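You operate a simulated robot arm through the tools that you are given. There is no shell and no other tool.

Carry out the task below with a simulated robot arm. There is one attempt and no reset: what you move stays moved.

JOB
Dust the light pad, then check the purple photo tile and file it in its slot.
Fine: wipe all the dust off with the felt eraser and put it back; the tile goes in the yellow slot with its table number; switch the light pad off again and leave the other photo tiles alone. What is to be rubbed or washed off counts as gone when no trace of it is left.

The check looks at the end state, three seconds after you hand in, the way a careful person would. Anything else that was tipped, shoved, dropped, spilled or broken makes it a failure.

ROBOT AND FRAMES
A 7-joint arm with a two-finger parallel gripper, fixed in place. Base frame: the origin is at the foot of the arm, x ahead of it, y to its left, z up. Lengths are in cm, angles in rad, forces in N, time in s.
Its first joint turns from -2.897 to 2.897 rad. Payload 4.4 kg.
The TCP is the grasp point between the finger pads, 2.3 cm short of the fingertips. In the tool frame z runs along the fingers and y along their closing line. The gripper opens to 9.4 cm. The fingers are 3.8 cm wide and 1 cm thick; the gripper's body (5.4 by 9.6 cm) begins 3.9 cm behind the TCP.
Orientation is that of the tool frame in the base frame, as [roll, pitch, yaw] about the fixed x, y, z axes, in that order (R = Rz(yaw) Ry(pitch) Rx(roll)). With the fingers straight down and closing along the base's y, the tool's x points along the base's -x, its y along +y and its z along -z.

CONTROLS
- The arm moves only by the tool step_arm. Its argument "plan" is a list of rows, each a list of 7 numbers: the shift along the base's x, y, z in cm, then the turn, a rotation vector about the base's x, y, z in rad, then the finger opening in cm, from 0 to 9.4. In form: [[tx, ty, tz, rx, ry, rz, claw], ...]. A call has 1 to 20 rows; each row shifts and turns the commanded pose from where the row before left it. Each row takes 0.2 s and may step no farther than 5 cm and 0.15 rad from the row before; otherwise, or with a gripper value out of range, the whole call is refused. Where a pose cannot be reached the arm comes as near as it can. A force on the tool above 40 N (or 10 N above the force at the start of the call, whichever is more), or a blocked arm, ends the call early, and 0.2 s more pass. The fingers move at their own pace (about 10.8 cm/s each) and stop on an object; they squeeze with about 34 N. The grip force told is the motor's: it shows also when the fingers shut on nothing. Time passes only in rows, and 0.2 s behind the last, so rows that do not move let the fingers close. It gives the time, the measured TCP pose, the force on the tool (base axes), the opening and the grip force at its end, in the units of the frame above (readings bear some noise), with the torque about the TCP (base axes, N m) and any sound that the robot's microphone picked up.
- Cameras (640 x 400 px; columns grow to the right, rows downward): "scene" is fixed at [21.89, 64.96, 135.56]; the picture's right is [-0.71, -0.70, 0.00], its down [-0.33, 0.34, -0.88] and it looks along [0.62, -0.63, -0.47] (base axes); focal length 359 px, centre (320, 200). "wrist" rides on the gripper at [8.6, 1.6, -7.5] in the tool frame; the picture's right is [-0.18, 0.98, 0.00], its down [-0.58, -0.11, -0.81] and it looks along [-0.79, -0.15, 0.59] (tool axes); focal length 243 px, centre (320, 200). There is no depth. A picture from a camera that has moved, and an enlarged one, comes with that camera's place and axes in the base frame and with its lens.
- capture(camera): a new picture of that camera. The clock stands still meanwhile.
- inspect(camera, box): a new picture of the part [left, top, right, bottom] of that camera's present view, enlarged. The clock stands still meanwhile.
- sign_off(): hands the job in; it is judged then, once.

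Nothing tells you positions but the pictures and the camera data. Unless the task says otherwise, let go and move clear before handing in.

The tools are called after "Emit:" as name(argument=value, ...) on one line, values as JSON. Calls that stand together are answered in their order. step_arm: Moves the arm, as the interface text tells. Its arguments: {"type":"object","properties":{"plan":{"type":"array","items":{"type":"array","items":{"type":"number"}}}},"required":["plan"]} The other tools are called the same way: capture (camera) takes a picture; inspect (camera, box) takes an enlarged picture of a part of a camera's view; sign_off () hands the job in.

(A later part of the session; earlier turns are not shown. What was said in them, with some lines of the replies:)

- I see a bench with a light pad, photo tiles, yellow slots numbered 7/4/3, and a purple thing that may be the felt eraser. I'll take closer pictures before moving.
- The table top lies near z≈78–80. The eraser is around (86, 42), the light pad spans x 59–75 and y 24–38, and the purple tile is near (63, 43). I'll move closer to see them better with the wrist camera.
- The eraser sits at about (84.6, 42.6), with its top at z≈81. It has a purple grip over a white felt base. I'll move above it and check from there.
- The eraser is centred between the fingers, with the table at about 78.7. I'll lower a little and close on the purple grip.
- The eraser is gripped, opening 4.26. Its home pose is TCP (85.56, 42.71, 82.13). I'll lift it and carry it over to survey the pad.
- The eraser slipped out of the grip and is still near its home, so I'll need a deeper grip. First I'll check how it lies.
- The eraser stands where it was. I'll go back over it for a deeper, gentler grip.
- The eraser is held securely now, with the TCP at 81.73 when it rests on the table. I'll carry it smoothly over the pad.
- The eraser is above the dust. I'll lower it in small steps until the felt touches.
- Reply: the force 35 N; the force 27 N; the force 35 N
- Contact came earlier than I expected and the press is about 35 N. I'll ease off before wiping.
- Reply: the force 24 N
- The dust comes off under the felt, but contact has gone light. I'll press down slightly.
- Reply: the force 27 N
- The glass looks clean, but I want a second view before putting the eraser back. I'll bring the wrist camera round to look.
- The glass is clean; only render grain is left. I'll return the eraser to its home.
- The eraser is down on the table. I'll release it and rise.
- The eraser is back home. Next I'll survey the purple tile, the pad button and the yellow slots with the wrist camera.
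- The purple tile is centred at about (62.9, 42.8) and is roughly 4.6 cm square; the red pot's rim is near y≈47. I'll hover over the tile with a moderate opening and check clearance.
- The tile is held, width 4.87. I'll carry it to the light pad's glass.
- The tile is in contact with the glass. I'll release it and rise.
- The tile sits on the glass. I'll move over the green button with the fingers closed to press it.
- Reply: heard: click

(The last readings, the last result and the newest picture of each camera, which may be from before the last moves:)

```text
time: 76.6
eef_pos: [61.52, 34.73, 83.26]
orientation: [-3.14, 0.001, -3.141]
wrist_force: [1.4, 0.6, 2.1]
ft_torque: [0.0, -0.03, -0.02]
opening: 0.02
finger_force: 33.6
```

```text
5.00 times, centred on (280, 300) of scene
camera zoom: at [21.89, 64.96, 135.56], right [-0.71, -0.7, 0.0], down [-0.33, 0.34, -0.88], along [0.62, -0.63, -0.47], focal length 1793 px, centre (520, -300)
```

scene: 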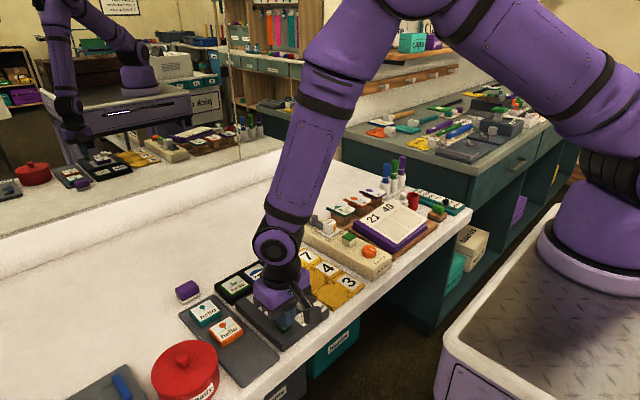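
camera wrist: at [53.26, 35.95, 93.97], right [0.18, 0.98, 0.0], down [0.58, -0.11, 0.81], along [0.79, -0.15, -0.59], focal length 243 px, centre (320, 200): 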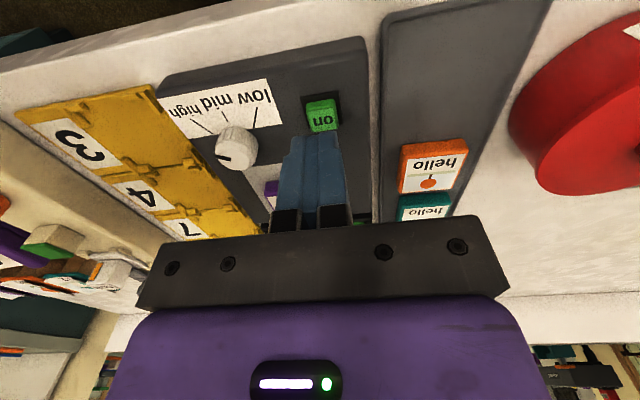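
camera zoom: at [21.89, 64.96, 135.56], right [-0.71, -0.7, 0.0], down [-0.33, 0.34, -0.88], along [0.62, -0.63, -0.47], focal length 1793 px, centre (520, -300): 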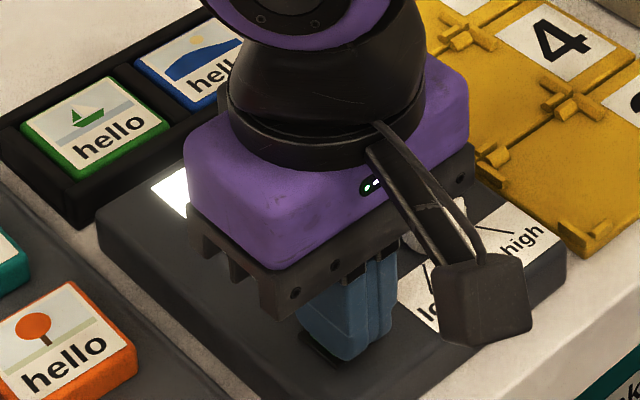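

It clicked and the glass lit up. I'll rise and move aside to read the tile.

Emit:
step_arm(plan=[[0, 0, 0.5, 0, 0, 0, 0], [0, 0, 1.5, 0, 0, 0, 0], [0, 0, 3, 0, 0, 0, 0], [-2, -2, 3, 0, 0, 0, 0], [-2, -4, 2, 0, 0, 0, 0], [-1.5, -4.5, 1, 0, 0, 0, 0], [0, -4.5, 0, 0, 0, 0, 0], [0, -4.5, 0, 0, 0, 0, 0], [0, 0, 0, 0, 0, 0, 0]])

Emit:
inspect(camera="scene", box=[230, 260, 330, 340])

Emit:
inspect(camera="scene", box=[255, 270, 295, 300])

Emit:
capture(camera="wrist")

```text
time: 78.6
eef_pos: [55.97, 15.02, 94.3]
orientation: [-3.141, 0.0, 3.142]
wrist_force: [0.1, 0.2, 0.1]
ft_torque: [-0.03, -0.01, -0.02]
opening: 0.0
finger_force: 34.0
```

```text
5.00 times, centred on (280, 300) of scene
camera zoom: at [21.89, 64.96, 135.56], right [-0.71, -0.7, 0.0], down [-0.33, 0.34, -0.88], along [0.62, -0.63, -0.47], focal length 1793 px, centre (520, -300)
```

zoom: 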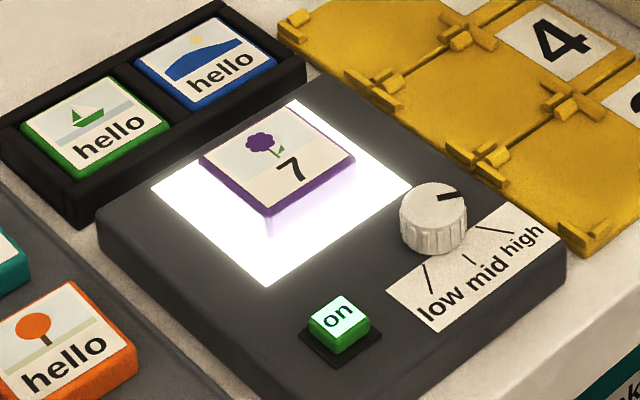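

```text
13.33 times, centred on (275, 285) of scene
camera zoom: at [21.89, 64.96, 135.56], right [-0.71, -0.7, 0.0], down [-0.33, 0.34, -0.88], along [0.62, -0.63, -0.47], focal length 4782 px, centre (920, -933)
```

zoom: 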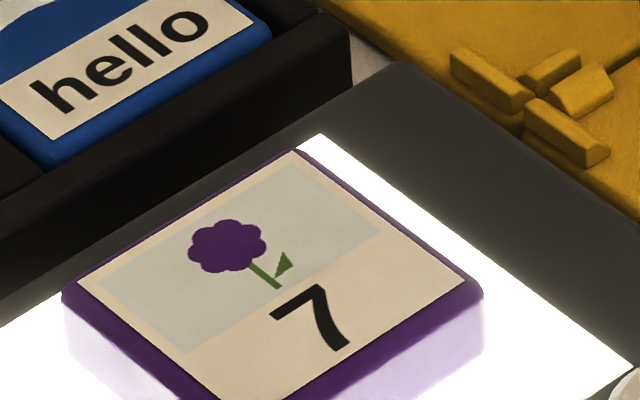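

```text
taken
camera wrist: at [47.41, 16.6, 101.53], right [0.18, 0.98, 0.0], down [0.58, -0.11, 0.81], along [0.79, -0.15, -0.59], focal length 243 px, centre (320, 200)
```

wrist: 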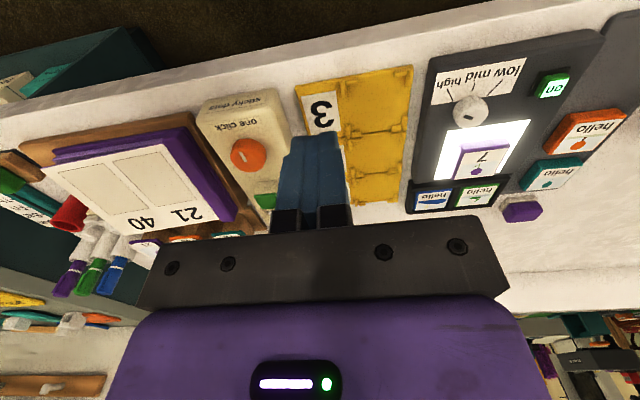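

The tile shows table number 7. I'll go back and switch the light pad off first.

Emit:
step_arm(plan=[[0, 4.5, 0, 0, 0, 0, 0], [0, 4.5, 0, 0, 0, 0, 0], [1.5, 4.5, -1, 0, 0, 0, 0], [2, 4, -2, 0, 0, 0, 0], [2.1, 2.1, -3, 0, 0, 0, 0], [0, 0, -2, 0, 0, 0, 0], [0, 0, -1.4, 0, 0, 0, 0], [0, 0, -0.6, 0, 0, 0, 0], [0, 0, 0, 0, 0, 0, 0]])

Emit:
inspect(camera="scene", box=[230, 260, 330, 340])

```text
time: 80.6
eef_pos: [61.79, 34.65, 84.34]
orientation: [-3.141, 0.0, 3.14]
wrist_force: [-0.5, -0.8, -0.9]
ft_torque: [0.02, -0.01, -0.02]
opening: 0.01
finger_force: 34.0
```

```text
5.00 times, centred on (280, 300) of scene
camera zoom: at [21.89, 64.96, 135.56], right [-0.71, -0.7, 0.0], down [-0.33, 0.34, -0.88], along [0.62, -0.63, -0.47], focal length 1793 px, centre (520, -300)
```

zoom: 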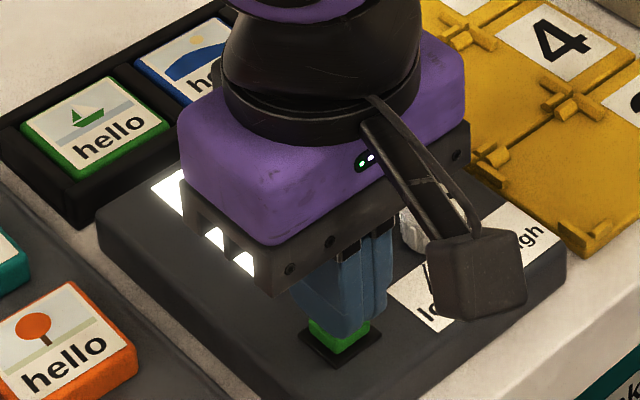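

Emit:
step_arm(plan=[[0, 0, -0.3, 0, 0, 0, 0], [0, 0, -0.2, 0, 0, 0, 0], [0, 0, -0.15, 0, 0, 0, 0], [0, 0, -0.15, 0, 0, 0, 0], [0, 0, -0.15, 0, 0, 0, 0], [0, 0, 0, 0, 0, 0, 0]])

```text
time: 82.0
eef_pos: [61.55, 34.75, 83.24]
orientation: [3.139, 0.0, 3.142]
wrist_force: [0.7, -2.5, 1.7]
ft_torque: [-0.01, -0.01, 0.03]
opening: 0.0
finger_force: 33.8
heard: click
```

Emit:
step_arm(plan=[[0, 0, 0.5, 0, 0, 0, 0], [0, 0, 1.5, 0, 0, 0, 0], [0, 0, 3, 0, 0, 0, 0], [-2, -2, 2, 0, 0, 0, 3], [-1, -4, 2, 0, 0, 0, 6.3], [0, -4.5, 0, 0, 0, 0, 6.3], [0, -4, 0, 0, 0, 0, 6.3], [0, 0, 0, 0, 0, 0, 6.3]])

Emit:
inspect(camera="scene", box=[230, 260, 330, 340])

Emit:
inspect(camera="scene", box=[275, 235, 385, 315])

Emit:
capture(camera="wrist")

```text
time: 83.8
eef_pos: [58.83, 20.19, 92.36]
orientation: [3.14, 0.0, -3.141]
wrist_force: [0.0, 0.8, -0.6]
ft_torque: [-0.01, 0.0, -0.01]
opening: 6.32
finger_force: 0.1
```

```text
5.00 times, centred on (280, 300) of scene
camera zoom: at [21.89, 64.96, 135.56], right [-0.71, -0.7, 0.0], down [-0.33, 0.34, -0.88], along [0.62, -0.63, -0.47], focal length 1793 px, centre (520, -300)
```

zoom: 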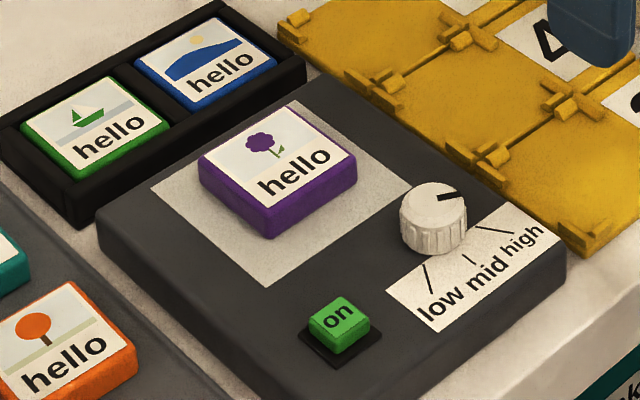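

```text
5.00 times, centred on (330, 275) of scene
camera zoom: at [21.89, 64.96, 135.56], right [-0.71, -0.7, 0.0], down [-0.33, 0.34, -0.88], along [0.62, -0.63, -0.47], focal length 1793 px, centre (270, -175)
```

zoom: 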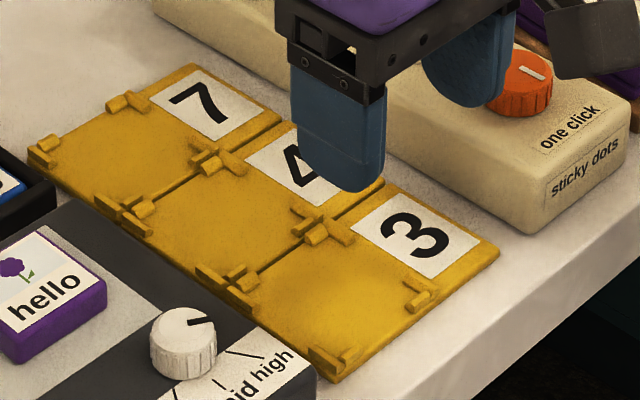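

```text
taken
camera wrist: at [50.33, 21.7, 99.64], right [0.18, 0.98, 0.0], down [0.58, -0.11, 0.81], along [0.79, -0.15, -0.59], focal length 243 px, centre (320, 200)
```

wrist: 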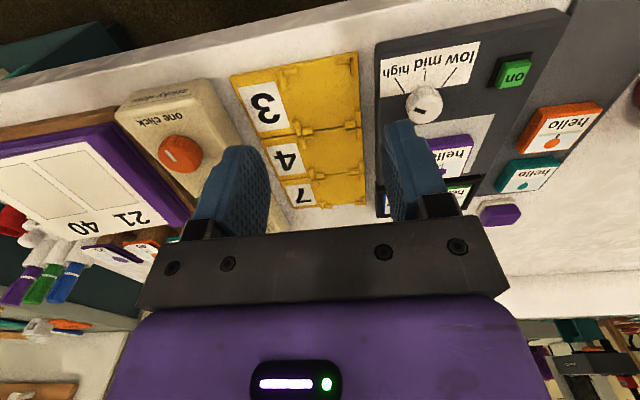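

The pad is off again. Now I'll measure slot 7 with an enlarged view.

Emit:
inspect(camera="wrist", box=[265, 110, 385, 215])

Emit:
inspect(camera="scene", box=[278, 245, 338, 285])

```text
3.81 times, centred on (325, 162) of wrist
camera zoom: at [50.33, 21.7, 99.64], right [0.18, 0.98, 0.0], down [0.58, -0.11, 0.81], along [0.79, -0.15, -0.59], focal length 924 px, centre (301, 343)
```

zoom: 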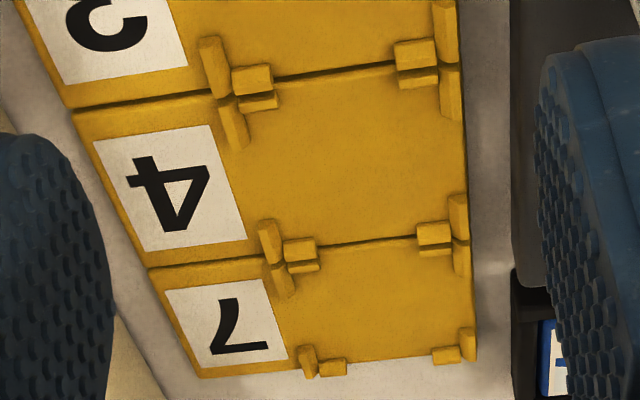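

```text
10.00 times, centred on (308, 265) of scene
camera zoom: at [21.89, 64.96, 135.56], right [-0.71, -0.7, 0.0], down [-0.33, 0.34, -0.88], along [0.62, -0.63, -0.47], focal length 3586 px, centre (440, -450)
```

zoom: 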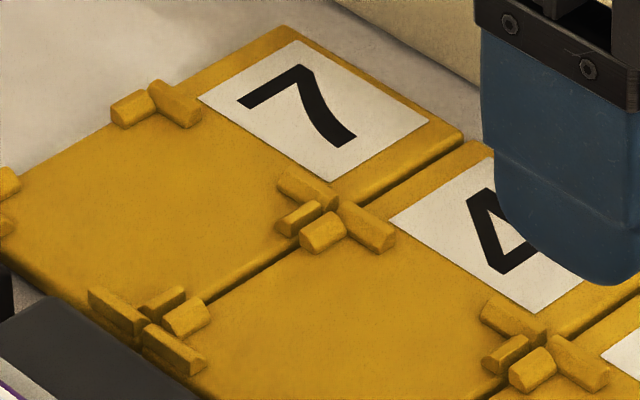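

Emit:
step_arm(plan=[[3, 0, -1, 0, 0, 0, 9.4], [3, 0, -1.5, 0, 0, 0, 9.4], [3, 0, -1.5, 0, 0, 0, 9.4], [1, 0, -1, 0, 0, 0, 9.4], [0, 0, 0, 0, 0, 0, 9.4]])

Emit:
capture(camera="wrist")

Emit:
inspect(camera="wrist", box=[240, 80, 400, 180])

```text
time: 85.0
eef_pos: [68.85, 20.29, 87.44]
orientation: [-3.141, 0.0, 3.141]
wrist_force: [-0.7, 0.3, 0.0]
ft_torque: [0.04, 0.06, -0.01]
opening: 9.38
finger_force: 0.0
```

```text
taken
camera wrist: at [60.35, 21.84, 94.7], right [0.18, 0.98, 0.0], down [0.58, -0.11, 0.81], along [0.79, -0.15, -0.59], focal length 243 px, centre (320, 200)
```

wrist: 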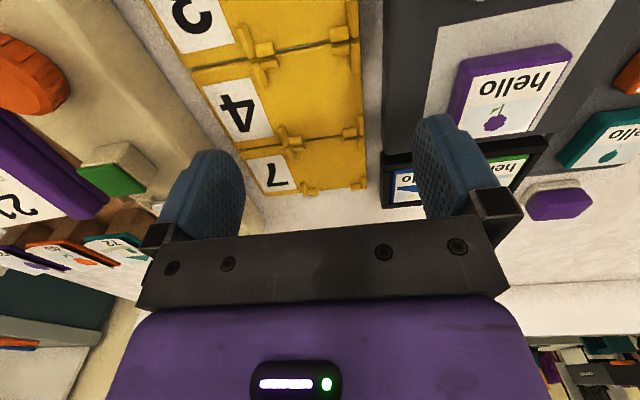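

```text
4.00 times, centred on (320, 130) of wrist
camera zoom: at [60.35, 21.84, 94.7], right [0.18, 0.98, 0.0], down [0.58, -0.11, 0.81], along [0.79, -0.15, -0.59], focal length 970 px, centre (320, 480)
```

zoom: 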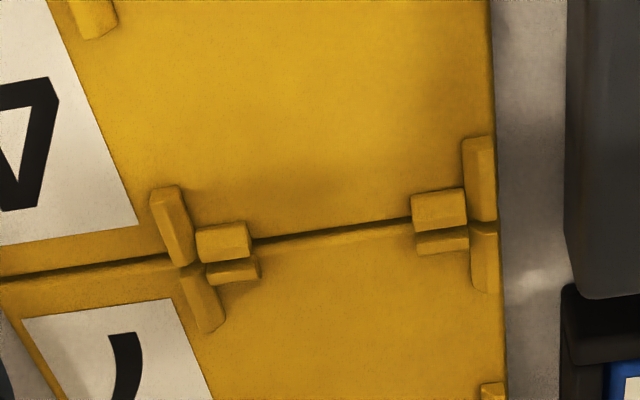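

Emit:
inspect(camera="wrist", box=[430, 30, 590, 140])

Emit:
inspect(camera="scene", box=[250, 260, 310, 310])

```text
3.64 times, centred on (510, 85) of wrist
camera zoom: at [60.35, 21.84, 94.7], right [0.18, 0.98, 0.0], down [0.58, -0.11, 0.81], along [0.79, -0.15, -0.59], focal length 882 px, centre (-371, 618)
```

zoom: 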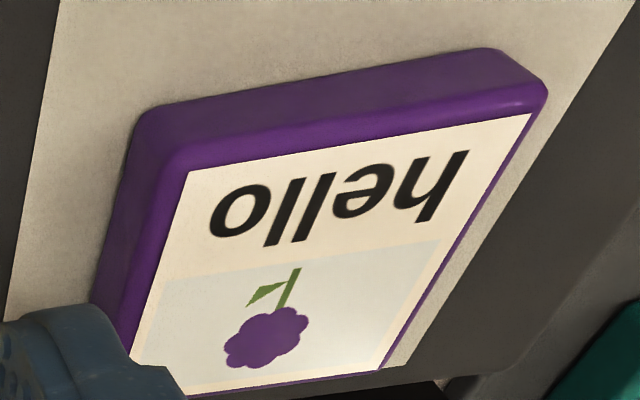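

```text
8.00 times, centred on (280, 285) of scene
camera zoom: at [21.89, 64.96, 135.56], right [-0.71, -0.7, 0.0], down [-0.33, 0.34, -0.88], along [0.62, -0.63, -0.47], focal length 2869 px, centre (640, -480)
```

zoom: 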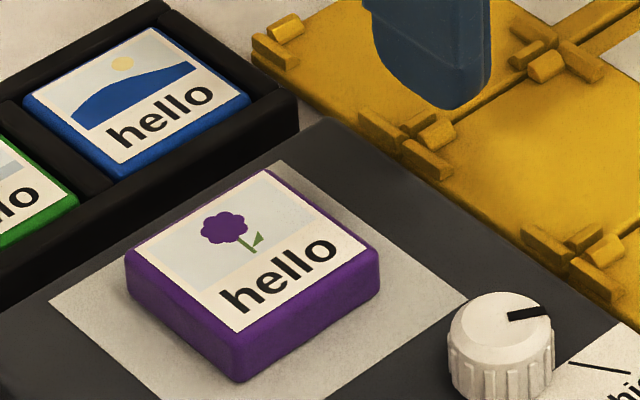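

The tile is centred at about (70.4, 30.8), and slot 7's centre is about (76.6, 19.7). I'll return to grasp the tile centrally.

Emit:
step_arm(plan=[[0, 0, 2.5, 0, 0, 0, 6.3], [0.4, 3.5, 0, 0, 0, 0, 6.3], [0.4, 3.5, 0, 0, 0, 0, 6.3], [0.5, 3.5, 0, 0, 0, 0, 6.3], [0.2, 0.05, -2.5, 0, 0, 0, 6.3], [0, 0, -2, 0, 0, 0, 6.3], [0, 0, 0, 0, 0, 0, 6.3]])

Emit:
capture(camera="wrist")

Emit:
inspect(camera="scene", box=[240, 260, 310, 310])

```text
time: 86.6
eef_pos: [70.24, 30.78, 85.27]
orientation: [3.14, 0.001, 3.142]
wrist_force: [-0.8, -0.5, -0.9]
ft_torque: [0.02, 0.0, 0.01]
opening: 6.32
finger_force: 0.0
```

```text
taken
camera wrist: at [61.68, 32.33, 92.66], right [0.18, 0.98, 0.0], down [0.58, -0.11, 0.81], along [0.79, -0.15, -0.59], focal length 243 px, centre (320, 200)
```

wrist: 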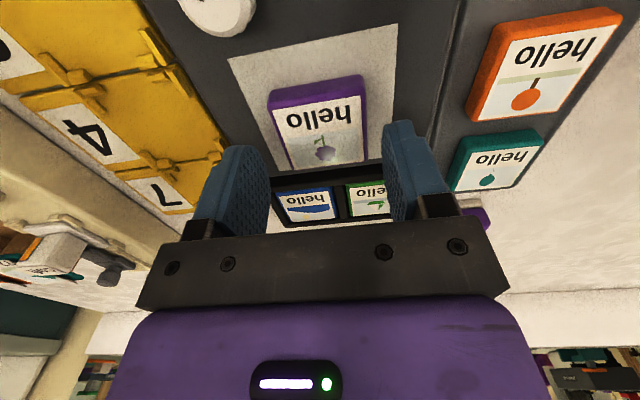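

```text
8.00 times, centred on (275, 285) of scene
camera zoom: at [21.89, 64.96, 135.56], right [-0.71, -0.7, 0.0], down [-0.33, 0.34, -0.88], along [0.62, -0.63, -0.47], focal length 2869 px, centre (680, -480)
```

zoom: 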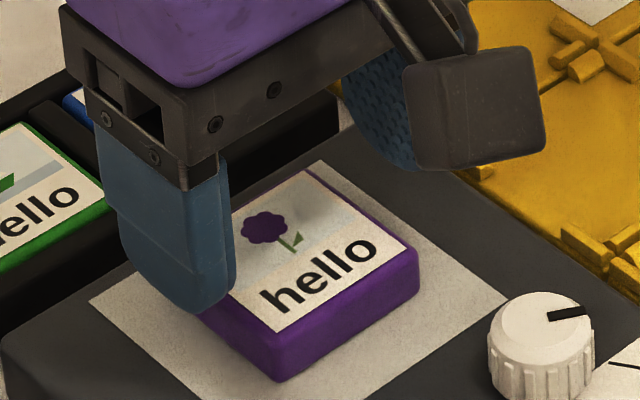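

Emit:
step_arm(plan=[[0, 0, -0.8, 0, 0, 0, 6.3], [0, 0, -0.6, 0, 0, 0, 6.3], [0, 0, -0.2, 0, 0, 0, 6.3], [0, 0, 0, 0, 0, 0, 5.3], [0, 0, 0, 0, 0, 0, 4.4], [0, 0, 0, 0, 0, 0, 3.6], [0, 0, 0, 0, 0, 0, 3.6]])

Emit:
inspect(camera="scene", box=[240, 260, 310, 310])

Emit:
capture(camera="wrist")

```text
time: 88.2
eef_pos: [70.12, 30.8, 83.68]
orientation: [-3.141, 0.001, 3.142]
wrist_force: [0.8, -0.1, -0.7]
ft_torque: [0.0, -0.02, 0.01]
opening: 4.88
finger_force: 33.6
```

```text
8.00 times, centred on (275, 285) of scene
camera zoom: at [21.89, 64.96, 135.56], right [-0.71, -0.7, 0.0], down [-0.33, 0.34, -0.88], along [0.62, -0.63, -0.47], focal length 2869 px, centre (680, -480)
```

zoom: 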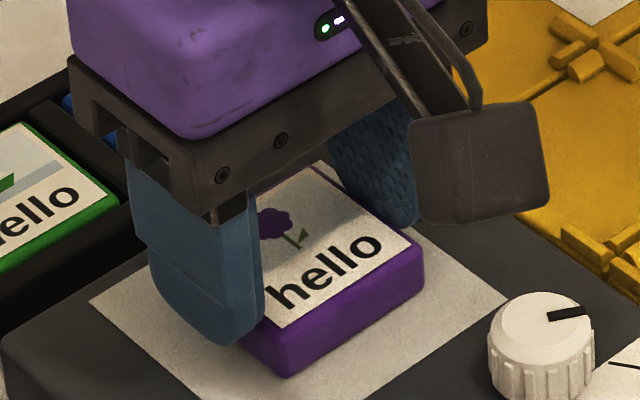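

```text
taken
camera wrist: at [61.66, 32.29, 91.06], right [0.18, 0.98, 0.0], down [0.58, -0.11, 0.81], along [0.79, -0.15, -0.59], focal length 243 px, centre (320, 200)
```

wrist: 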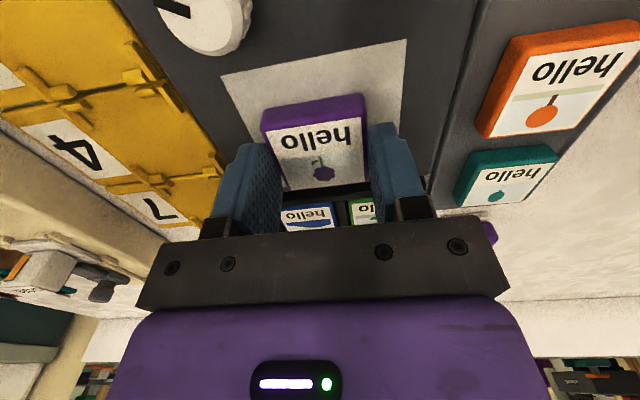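

Emit:
step_arm(plan=[[0, 0, 0.3, 0, 0, 0, 3.6], [0, 0, 0.5, 0, 0, 0, 3.6], [0, 0, 1, 0, 0, 0, 3.6], [0, 0, 1.5, 0, 0, 0, 3.6], [0, 0, 2, 0, 0, 0, 3.6], [0.9, -1.6, 0, 0, 0, 0, 3.6], [0.9, -1.6, 0, 0, 0, 0, 3.6], [0.9, -1.6, 0, 0, 0, 0, 3.6], [0.9, -1.6, 0, 0, 0, 0, 3.6], [0.9, -1.6, 0, 0, 0, 0, 3.6], [0.9, -1.6, 0, 0, 0, 0, 3.6], [0.8, -1.57, -1, 0, 0, 0, 3.6], [0, 0, -1, 0, 0, 0, 3.6], [0, 0, -1.5, 0, 0, 0, 3.6], [0, 0, 0, 0, 0, 0, 3.6]])

Emit:
capture(camera="wrist")

Emit:
inspect(camera="scene", box=[270, 230, 350, 290])

```text
time: 91.4
eef_pos: [76.43, 19.58, 85.68]
orientation: [3.141, 0.001, 3.141]
wrist_force: [0.3, 0.5, -0.4]
ft_torque: [-0.01, -0.01, 0.04]
opening: 4.86
finger_force: 33.6
```

```text
taken
camera wrist: at [67.86, 21.2, 92.94], right [0.18, 0.98, 0.0], down [0.58, -0.11, 0.81], along [0.79, -0.15, -0.59], focal length 243 px, centre (320, 200)
```

wrist: 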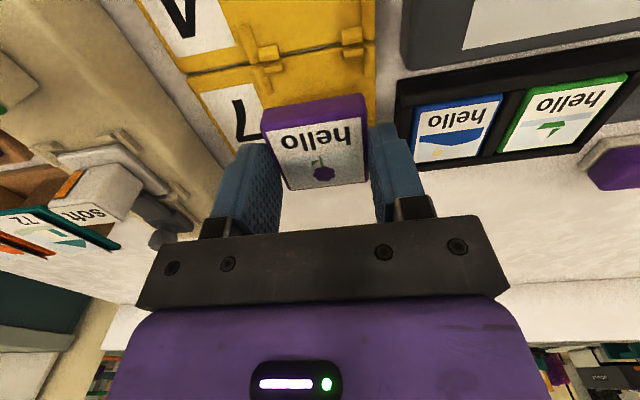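

```text
6.67 times, centred on (310, 260) of scene
camera zoom: at [21.89, 64.96, 135.56], right [-0.71, -0.7, 0.0], down [-0.33, 0.34, -0.88], along [0.62, -0.63, -0.47], focal length 2391 px, centre (387, -200)
```

zoom: 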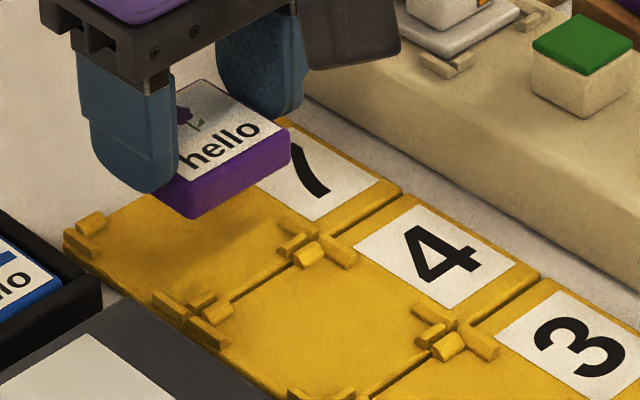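

Emit:
inspect(camera="wrist", box=[220, 10, 400, 130])

```text
3.33 times, centred on (310, 70) of wrist
camera zoom: at [67.86, 21.2, 92.94], right [0.18, 0.98, 0.0], down [0.58, -0.11, 0.81], along [0.79, -0.15, -0.59], focal length 809 px, centre (353, 633)
```

zoom: 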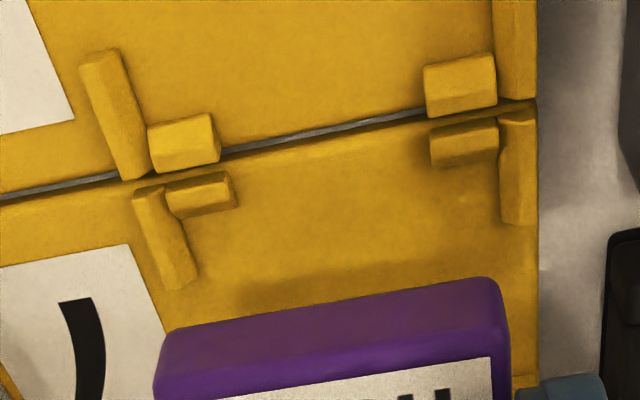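

Emit:
step_arm(plan=[[0.25, 0.1, -0.8, 0, 0, 0, 3.6], [0, 0, -0.8, 0, 0, 0, 3.6], [0, 0, -0.7, 0, 0, 0, 3.6], [0, 0, 0, 0, 0, 0, 3.6]])

Emit:
inspect(camera="wrist", box=[220, 50, 420, 200])

Emit:
inspect(camera="scene", box=[270, 240, 340, 290])

```text
time: 92.4
eef_pos: [76.57, 19.75, 83.31]
orientation: [3.141, 0.0, 3.14]
wrist_force: [-0.1, 0.0, -0.1]
ft_torque: [0.0, -0.01, 0.06]
opening: 4.87
finger_force: 33.4
```

```text
2.67 times, centred on (320, 125) of wrist
camera zoom: at [68.08, 21.29, 90.61], right [0.18, 0.98, 0.0], down [0.58, -0.11, 0.81], along [0.79, -0.15, -0.59], focal length 647 px, centre (320, 400)
```

zoom: 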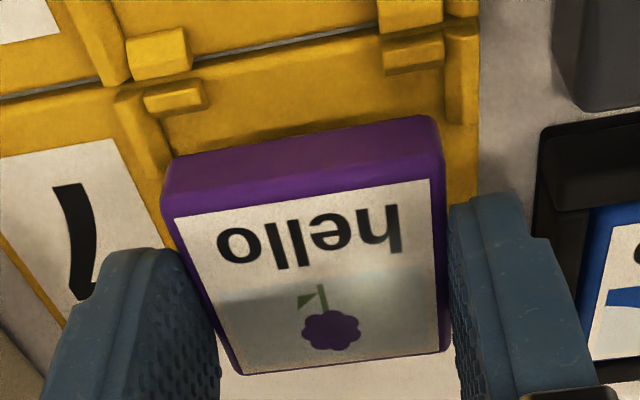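

```text
8.00 times, centred on (305, 265) of scene
camera zoom: at [21.89, 64.96, 135.56], right [-0.71, -0.7, 0.0], down [-0.33, 0.34, -0.88], along [0.62, -0.63, -0.47], focal length 2869 px, centre (440, -320)
```

zoom: 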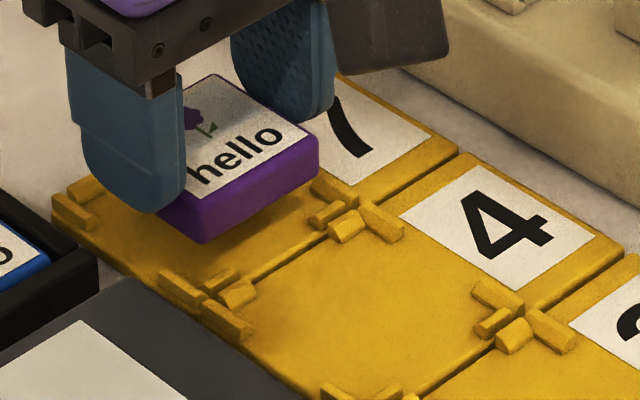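

Emit:
step_arm(plan=[[0.15, 0, -0.4, 0, 0, 0, 3.6], [0, 0, -0.3, 0, 0, 0, 3.6], [0, 0, 0, 0, 0, 0, 3.6]])

Emit:
inspect(camera="wrist", box=[220, 50, 420, 200])

Emit:
inspect(camera="scene", box=[270, 240, 340, 290])

```text
time: 93.2
eef_pos: [76.65, 19.69, 82.58]
orientation: [-3.141, -0.001, -3.14]
wrist_force: [0.1, 0.6, -0.7]
ft_torque: [-0.01, 0.03, 0.02]
opening: 4.87
finger_force: 33.8
```

```text
2.67 times, centred on (320, 125) of wrist
camera zoom: at [68.23, 21.24, 89.91], right [0.18, 0.98, 0.0], down [0.58, -0.11, 0.81], along [0.79, -0.15, -0.59], focal length 647 px, centre (320, 400)
```

zoom: 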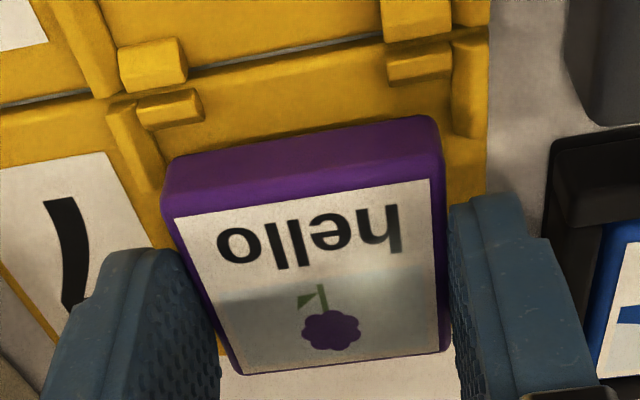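

```text
8.00 times, centred on (305, 265) of scene
camera zoom: at [21.89, 64.96, 135.56], right [-0.71, -0.7, 0.0], down [-0.33, 0.34, -0.88], along [0.62, -0.63, -0.47], focal length 2869 px, centre (440, -320)
```

zoom: 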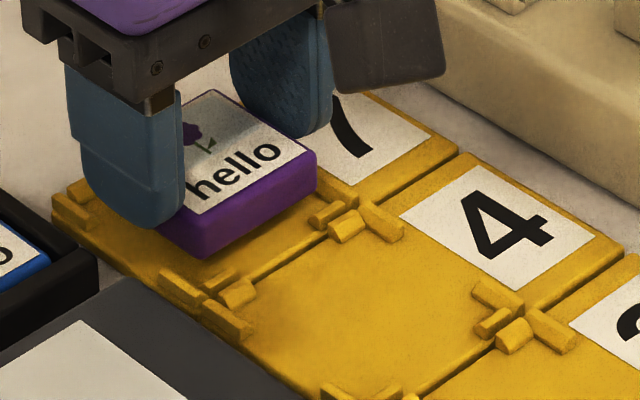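

Emit:
step_arm(plan=[[0, 0, -0.2, 0, 0, 0, 3.6], [0, 0, -0.15, 0, 0, 0, 3.6], [0, 0, 0, 0, 0, 0, 3.6]])

Emit:
inspect(camera="wrist", box=[220, 50, 420, 200])

Emit:
inspect(camera="scene", box=[270, 240, 340, 290])

```text
time: 94.0
eef_pos: [76.78, 19.55, 82.11]
orientation: [-3.142, 0.0, 3.141]
wrist_force: [0.7, -0.6, -0.3]
ft_torque: [0.02, -0.01, -0.04]
opening: 4.86
finger_force: 33.6
```

```text
2.67 times, centred on (320, 125) of wrist
camera zoom: at [68.21, 21.24, 89.56], right [0.18, 0.98, 0.0], down [0.58, -0.11, 0.81], along [0.79, -0.15, -0.59], focal length 647 px, centre (320, 400)
```

zoom: 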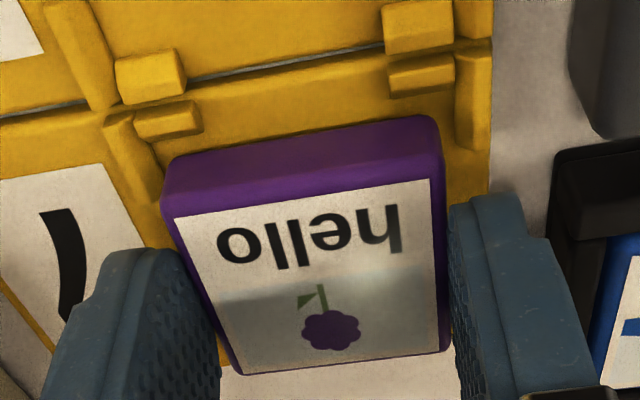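

```text
8.00 times, centred on (305, 265) of scene
camera zoom: at [21.89, 64.96, 135.56], right [-0.71, -0.7, 0.0], down [-0.33, 0.34, -0.88], along [0.62, -0.63, -0.47], focal length 2869 px, centre (440, -320)
```

zoom: 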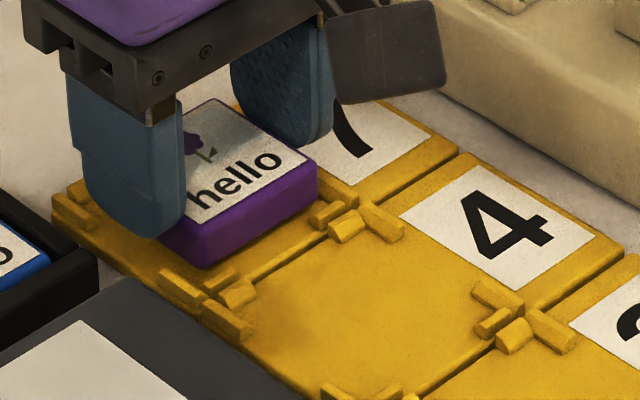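

Emit:
step_arm(plan=[[0, 0, -0.15, 0, 0, 0, 3.6], [0, 0, 0, 0, 0, 0, 3.6]])

Emit:
step_arm(plan=[[0, 0, -0.1, 0, 0, 0, 3.6], [0, 0, 0, 0, 0, 0, 3.6]])

Emit:
inspect(camera="wrist", box=[220, 50, 420, 200])

Emit:
inspect(camera="scene", box=[270, 240, 340, 290])

```text
time: 94.6
eef_pos: [76.6, 19.65, 82.1]
orientation: [3.141, -0.001, 3.14]
wrist_force: [-0.7, 0.0, -0.4]
ft_torque: [0.0, 0.01, -0.02]
opening: 4.89
finger_force: 34.3
```

```text
time: 95.2
eef_pos: [76.68, 19.78, 82.14]
orientation: [3.141, 0.0, -3.141]
wrist_force: [-0.1, 0.5, -0.8]
ft_torque: [-0.01, -0.01, 0.01]
opening: 4.86
finger_force: 34.3
```

```text
2.67 times, centred on (320, 125) of wrist
camera zoom: at [68.21, 21.23, 89.3], right [0.18, 0.98, 0.0], down [0.58, -0.11, 0.81], along [0.79, -0.15, -0.59], focal length 647 px, centre (320, 400)
```

zoom: 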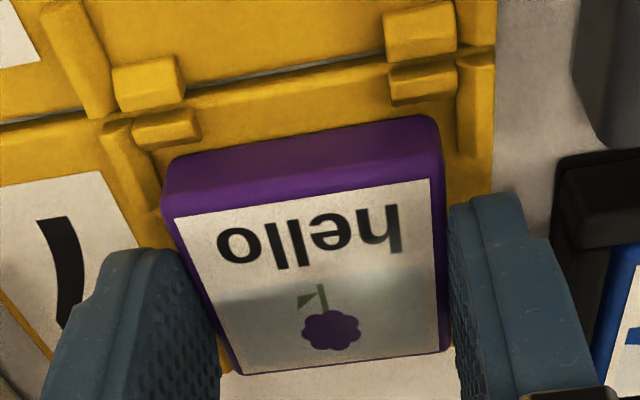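

```text
8.00 times, centred on (305, 265) of scene
camera zoom: at [21.89, 64.96, 135.56], right [-0.71, -0.7, 0.0], down [-0.33, 0.34, -0.88], along [0.62, -0.63, -0.47], focal length 2869 px, centre (440, -320)
```

zoom: 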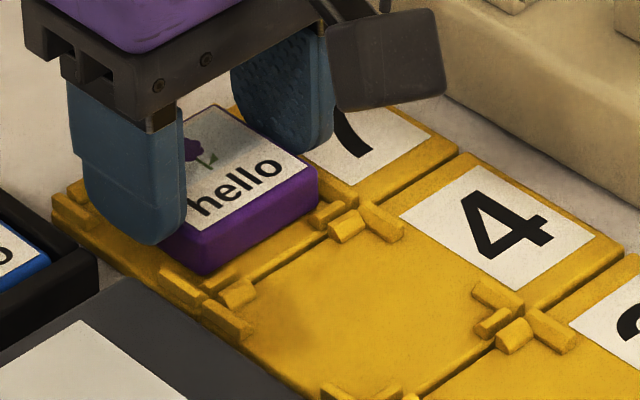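

Emit:
step_arm(plan=[[0, 0, -0.12, 0, 0, 0, 3.6], [0, 0, 0, 0, 0, 0, 3.6]])

Emit:
step_arm(plan=[[0, 0, -0.12, 0, 0, 0, 3.6], [0, 0, 0, 0, 0, 0, 3.6]])

Emit:
inspect(camera="wrist", box=[220, 50, 420, 200])

Emit:
inspect(camera="scene", box=[270, 240, 340, 290])

```text
time: 95.8
eef_pos: [76.83, 19.63, 82.01]
orientation: [-3.141, 0.001, -3.14]
wrist_force: [-3.0, -1.1, 12.8]
ft_torque: [-0.09, 0.15, 0.0]
opening: 4.89
finger_force: 33.6
```

```text
time: 96.4
eef_pos: [76.67, 19.6, 81.96]
orientation: [3.138, 0.004, -3.141]
wrist_force: [-1.9, 0.3, 31.6]
ft_torque: [-0.01, 0.3, 0.0]
opening: 4.88
finger_force: 34.5
```

```text
2.67 times, centred on (320, 125) of wrist
camera zoom: at [68.23, 21.23, 89.2], right [0.18, 0.98, 0.0], down [0.58, -0.11, 0.81], along [0.79, -0.15, -0.59], focal length 647 px, centre (320, 400)
```

zoom: 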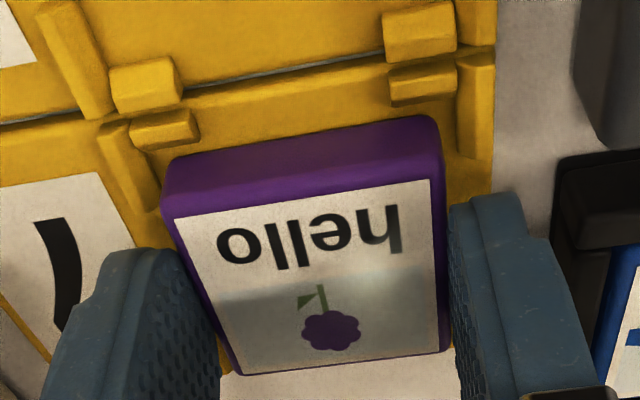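

```text
8.00 times, centred on (305, 265) of scene
camera zoom: at [21.89, 64.96, 135.56], right [-0.71, -0.7, 0.0], down [-0.33, 0.34, -0.88], along [0.62, -0.63, -0.47], focal length 2869 px, centre (440, -320)
```

zoom: 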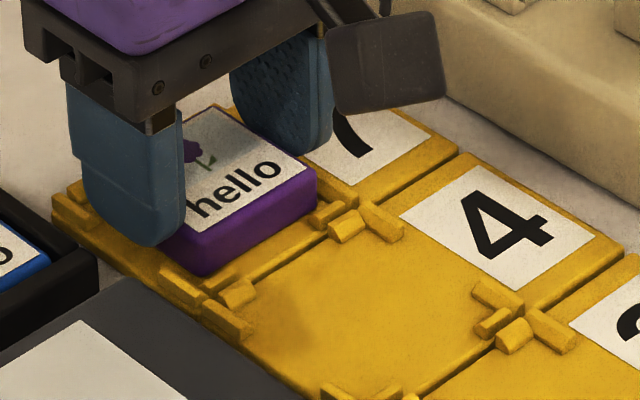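

Contact is centred, which fits the tile lying flat on the slot floor. I'll ease the pressure and release with a small opening.

Emit:
step_arm(plan=[[0, 0, 0.12, 0, 0, 0, 4.6], [0, 0, 0.05, 0, 0, 0, 5.1], [0, 0, 0, 0, 0, 0, 5.5], [0, 0, 0, 0, 0, 0, 5.7], [0, 0, 0, 0, 0, 0, 5.7]])

Emit:
inspect(camera="wrist", box=[220, 50, 420, 200])

Emit:
inspect(camera="scene", box=[270, 240, 340, 290])

```text
time: 97.6
eef_pos: [76.74, 19.61, 81.95]
orientation: [-3.141, 0.0, 3.14]
wrist_force: [-0.6, 0.8, 0.5]
ft_torque: [-0.01, -0.01, 0.02]
opening: 5.69
finger_force: 0.1
```

```text
2.67 times, centred on (320, 125) of wrist
camera zoom: at [68.23, 21.21, 89.2], right [0.18, 0.98, 0.0], down [0.58, -0.11, 0.81], along [0.79, -0.15, -0.59], focal length 647 px, centre (320, 400)
```

zoom: 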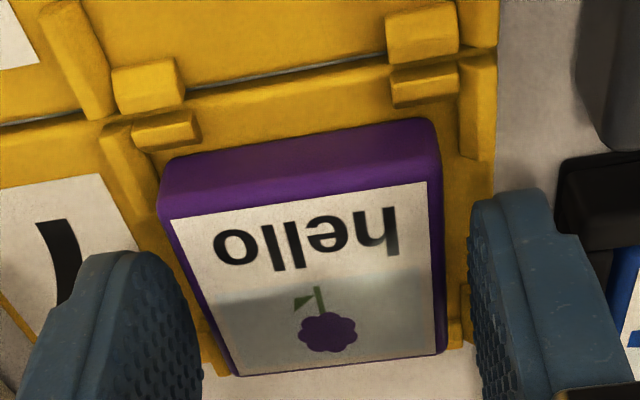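

```text
8.00 times, centred on (305, 265) of scene
camera zoom: at [21.89, 64.96, 135.56], right [-0.71, -0.7, 0.0], down [-0.33, 0.34, -0.88], along [0.62, -0.63, -0.47], focal length 2869 px, centre (440, -320)
```

zoom: 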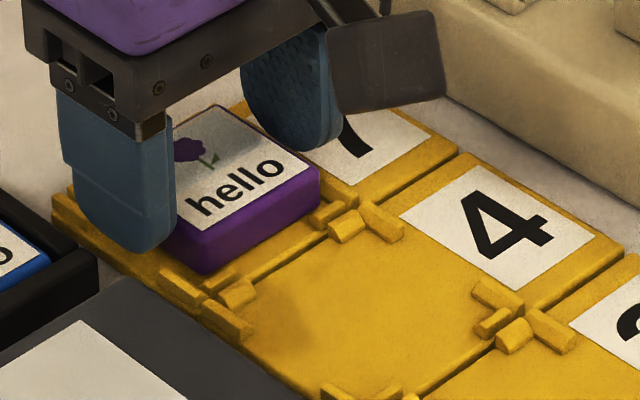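

Emit:
step_arm(plan=[[0, 0, 0.6, 0, 0, 0, 5.7], [0, 0, 1, 0, 0, 0, 5.7], [0, 0, 2.5, 0, 0, 0, 5.7], [-2, 0, 3, 0, 0, 0, 9.4], [-3, 0, 1, 0, 0, 0, 9.4], [-4, 0, 0, 0, 0, 0, 9.4], [0, 0, 0, 0, 0, 0, 9.4]])

Emit:
capture(camera="wrist")

Emit:
inspect(camera="wrist", box=[240, 80, 400, 210])

Emit:
inspect(camera="scene", box=[270, 235, 340, 290])

```text
time: 99.2
eef_pos: [67.77, 19.58, 90.06]
orientation: [3.141, 0.0, 3.14]
wrist_force: [0.4, 0.8, -0.2]
ft_torque: [-0.03, 0.0, 0.0]
opening: 9.4
finger_force: 0.0
```

```text
taken
camera wrist: at [59.28, 21.19, 97.37], right [0.18, 0.98, 0.0], down [0.58, -0.11, 0.81], along [0.79, -0.15, -0.59], focal length 243 px, centre (320, 200)
```

wrist: 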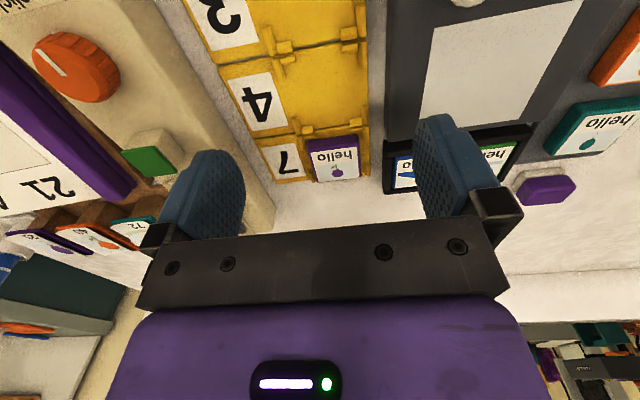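

```text
3.08 times, centred on (320, 145) of wrist
camera zoom: at [59.28, 21.19, 97.37], right [0.18, 0.98, 0.0], down [0.58, -0.11, 0.81], along [0.79, -0.15, -0.59], focal length 746 px, centre (320, 369)
```

zoom: 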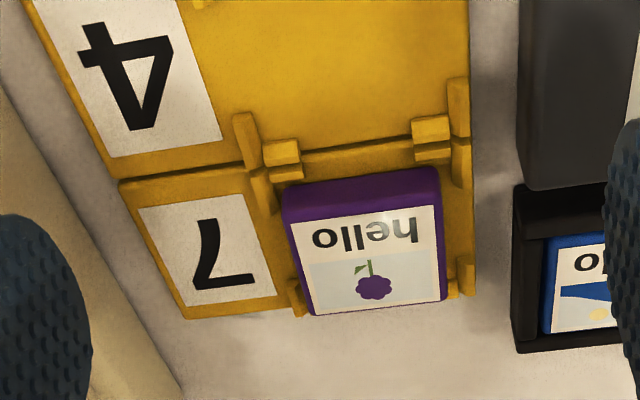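

```text
7.27 times, centred on (305, 262) of scene
camera zoom: at [21.89, 64.96, 135.56], right [-0.71, -0.7, 0.0], down [-0.33, 0.34, -0.88], along [0.62, -0.63, -0.47], focal length 2608 px, centre (429, -254)
```

zoom: 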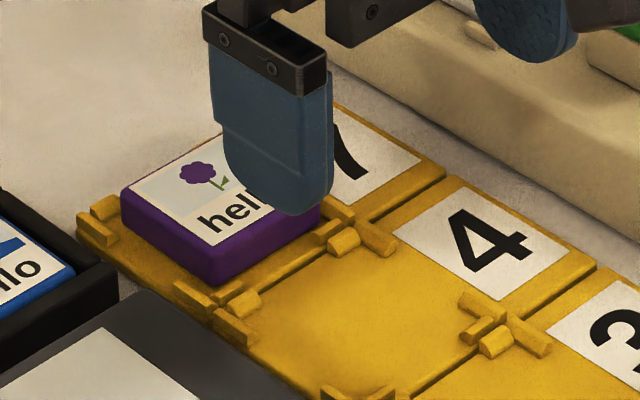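

Emit:
step_arm(plan=[[-3, 3, 2, 0, 0, 0, 9.4], [-3, 4, 2, 0, 0, 0, 9.4], [-1, 4, 1, 0, 0, 0, 9.4], [0, 0, 0, 0, 0, 0, 9.4]])

Emit:
inspect(camera="scene", box=[275, 240, 335, 285])

Emit:
capture(camera="scene")

Emit:
capture(camera="wrist")

```text
refused: row 2 steps farther than a row can; nothing moved
```

```text
8.89 times, centred on (305, 262) of scene
camera zoom: at [21.89, 64.96, 135.56], right [-0.71, -0.7, 0.0], down [-0.33, 0.34, -0.88], along [0.62, -0.63, -0.47], focal length 3188 px, centre (453, -356)
```

zoom: 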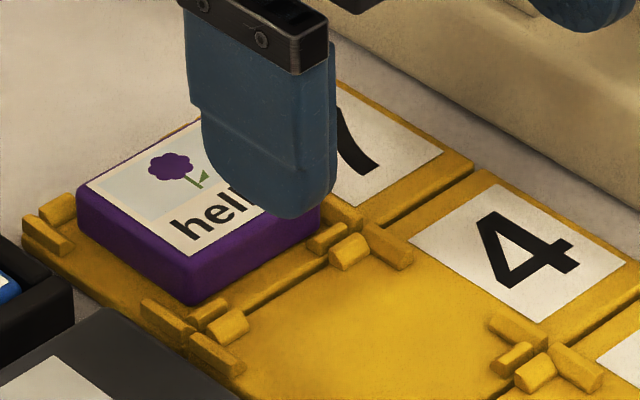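

```text
taken
```

scene: 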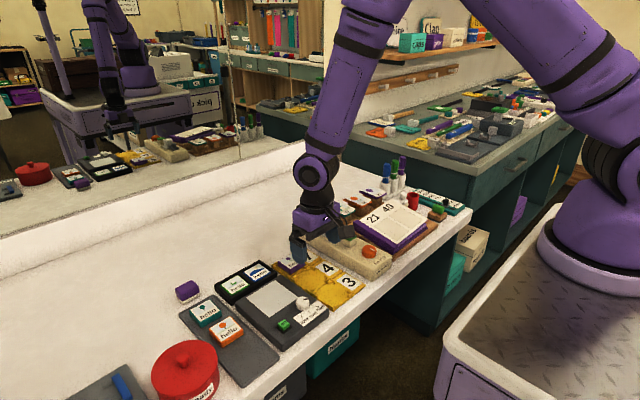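

```text
taken
camera wrist: at [59.28, 21.19, 97.37], right [0.18, 0.98, 0.0], down [0.58, -0.11, 0.81], along [0.79, -0.15, -0.59], focal length 243 px, centre (320, 200)
```

wrist: 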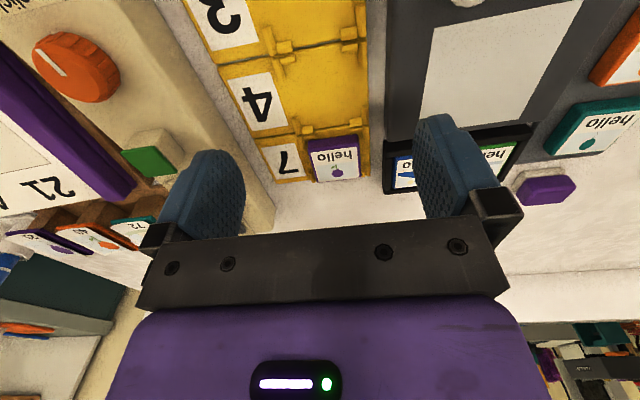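

Emit:
step_arm(plan=[[-3, -2, 2, 0, 0, 0, 9.4], [-3, -2, 2.5, 0, 0, 0, 9.4], [-2, -3, 3, 0, 0, 0, 9.4], [0, -3, 3, 0, 0, 0, 9.4], [0, -3, 3, 0, 0, 0, 9.4], [0, 0, 3, 0, 0, 0, 9.4], [0, 0, 0, 0, 0, 0, 9.4]])

Emit:
inspect(camera="scene", box=[275, 240, 335, 285])

Emit:
inspect(camera="scene", box=[160, 230, 380, 380])

Emit:
capture(camera="wrist")

```text
time: 100.8
eef_pos: [59.69, 6.63, 106.6]
orientation: [-3.141, 0.0, 3.141]
wrist_force: [0.2, -0.4, 0.6]
ft_torque: [-0.03, 0.04, -0.01]
opening: 9.38
finger_force: 0.0
```

```text
8.89 times, centred on (305, 262) of scene
camera zoom: at [21.89, 64.96, 135.56], right [-0.71, -0.7, 0.0], down [-0.33, 0.34, -0.88], along [0.62, -0.63, -0.47], focal length 3188 px, centre (453, -356)
```

zoom: 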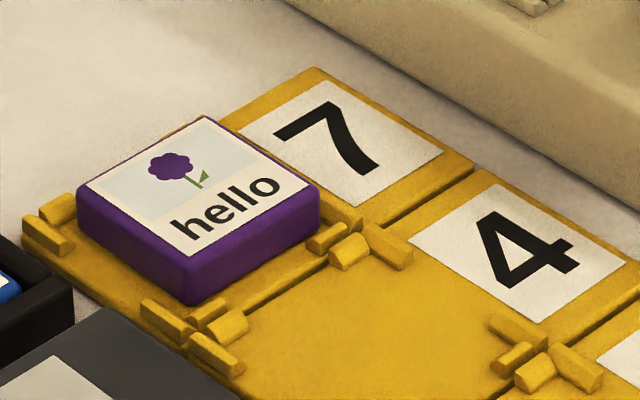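

```text
2.67 times, centred on (270, 305) of scene
camera zoom: at [21.89, 64.96, 135.56], right [-0.71, -0.7, 0.0], down [-0.33, 0.34, -0.88], along [0.62, -0.63, -0.47], focal length 956 px, centre (453, -80)
```

zoom: 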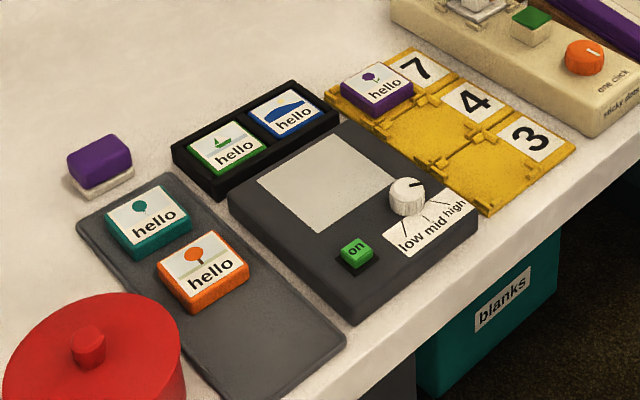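

```text
taken
camera wrist: at [51.23, 8.2, 113.88], right [0.18, 0.98, 0.0], down [0.58, -0.11, 0.81], along [0.79, -0.15, -0.59], focal length 243 px, centre (320, 200)
```

wrist: 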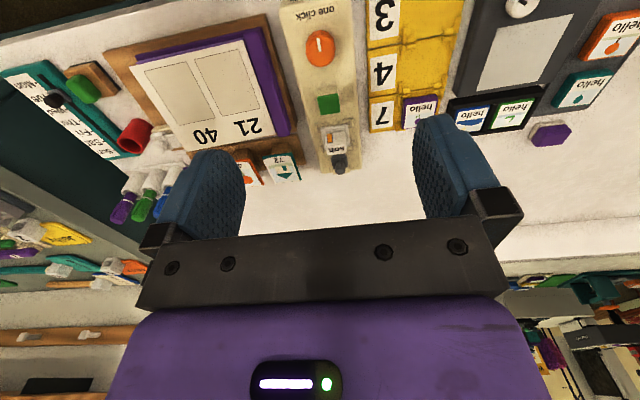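

The tile lies flat in slot 7 and the pad is off and clean. The eraser is back at its place, the other tiles have not moved, and the arm is clear, so I'm handing in.

Emit:
sign_off()

```text
The job is handed in.
```

The job is handed in. The purple tile showed table number 7 on the lit pad, so it is filed in yellow slot 7. In the last pictures it looks flat and between the slot's corner guides.

- **Dusting:** The light pad's glass showed no trace of dust in close-up views from both cameras.
- **Eraser:** It is back on the table at its starting place. My first grip slipped and nudged it slightly, but I set it down square at the original spot.
- **Light pad:** It is switched off again. I did not touch the low/mid/high knob.
- **Other tiles:** The teal, orange, green and blue tiles are where they were.
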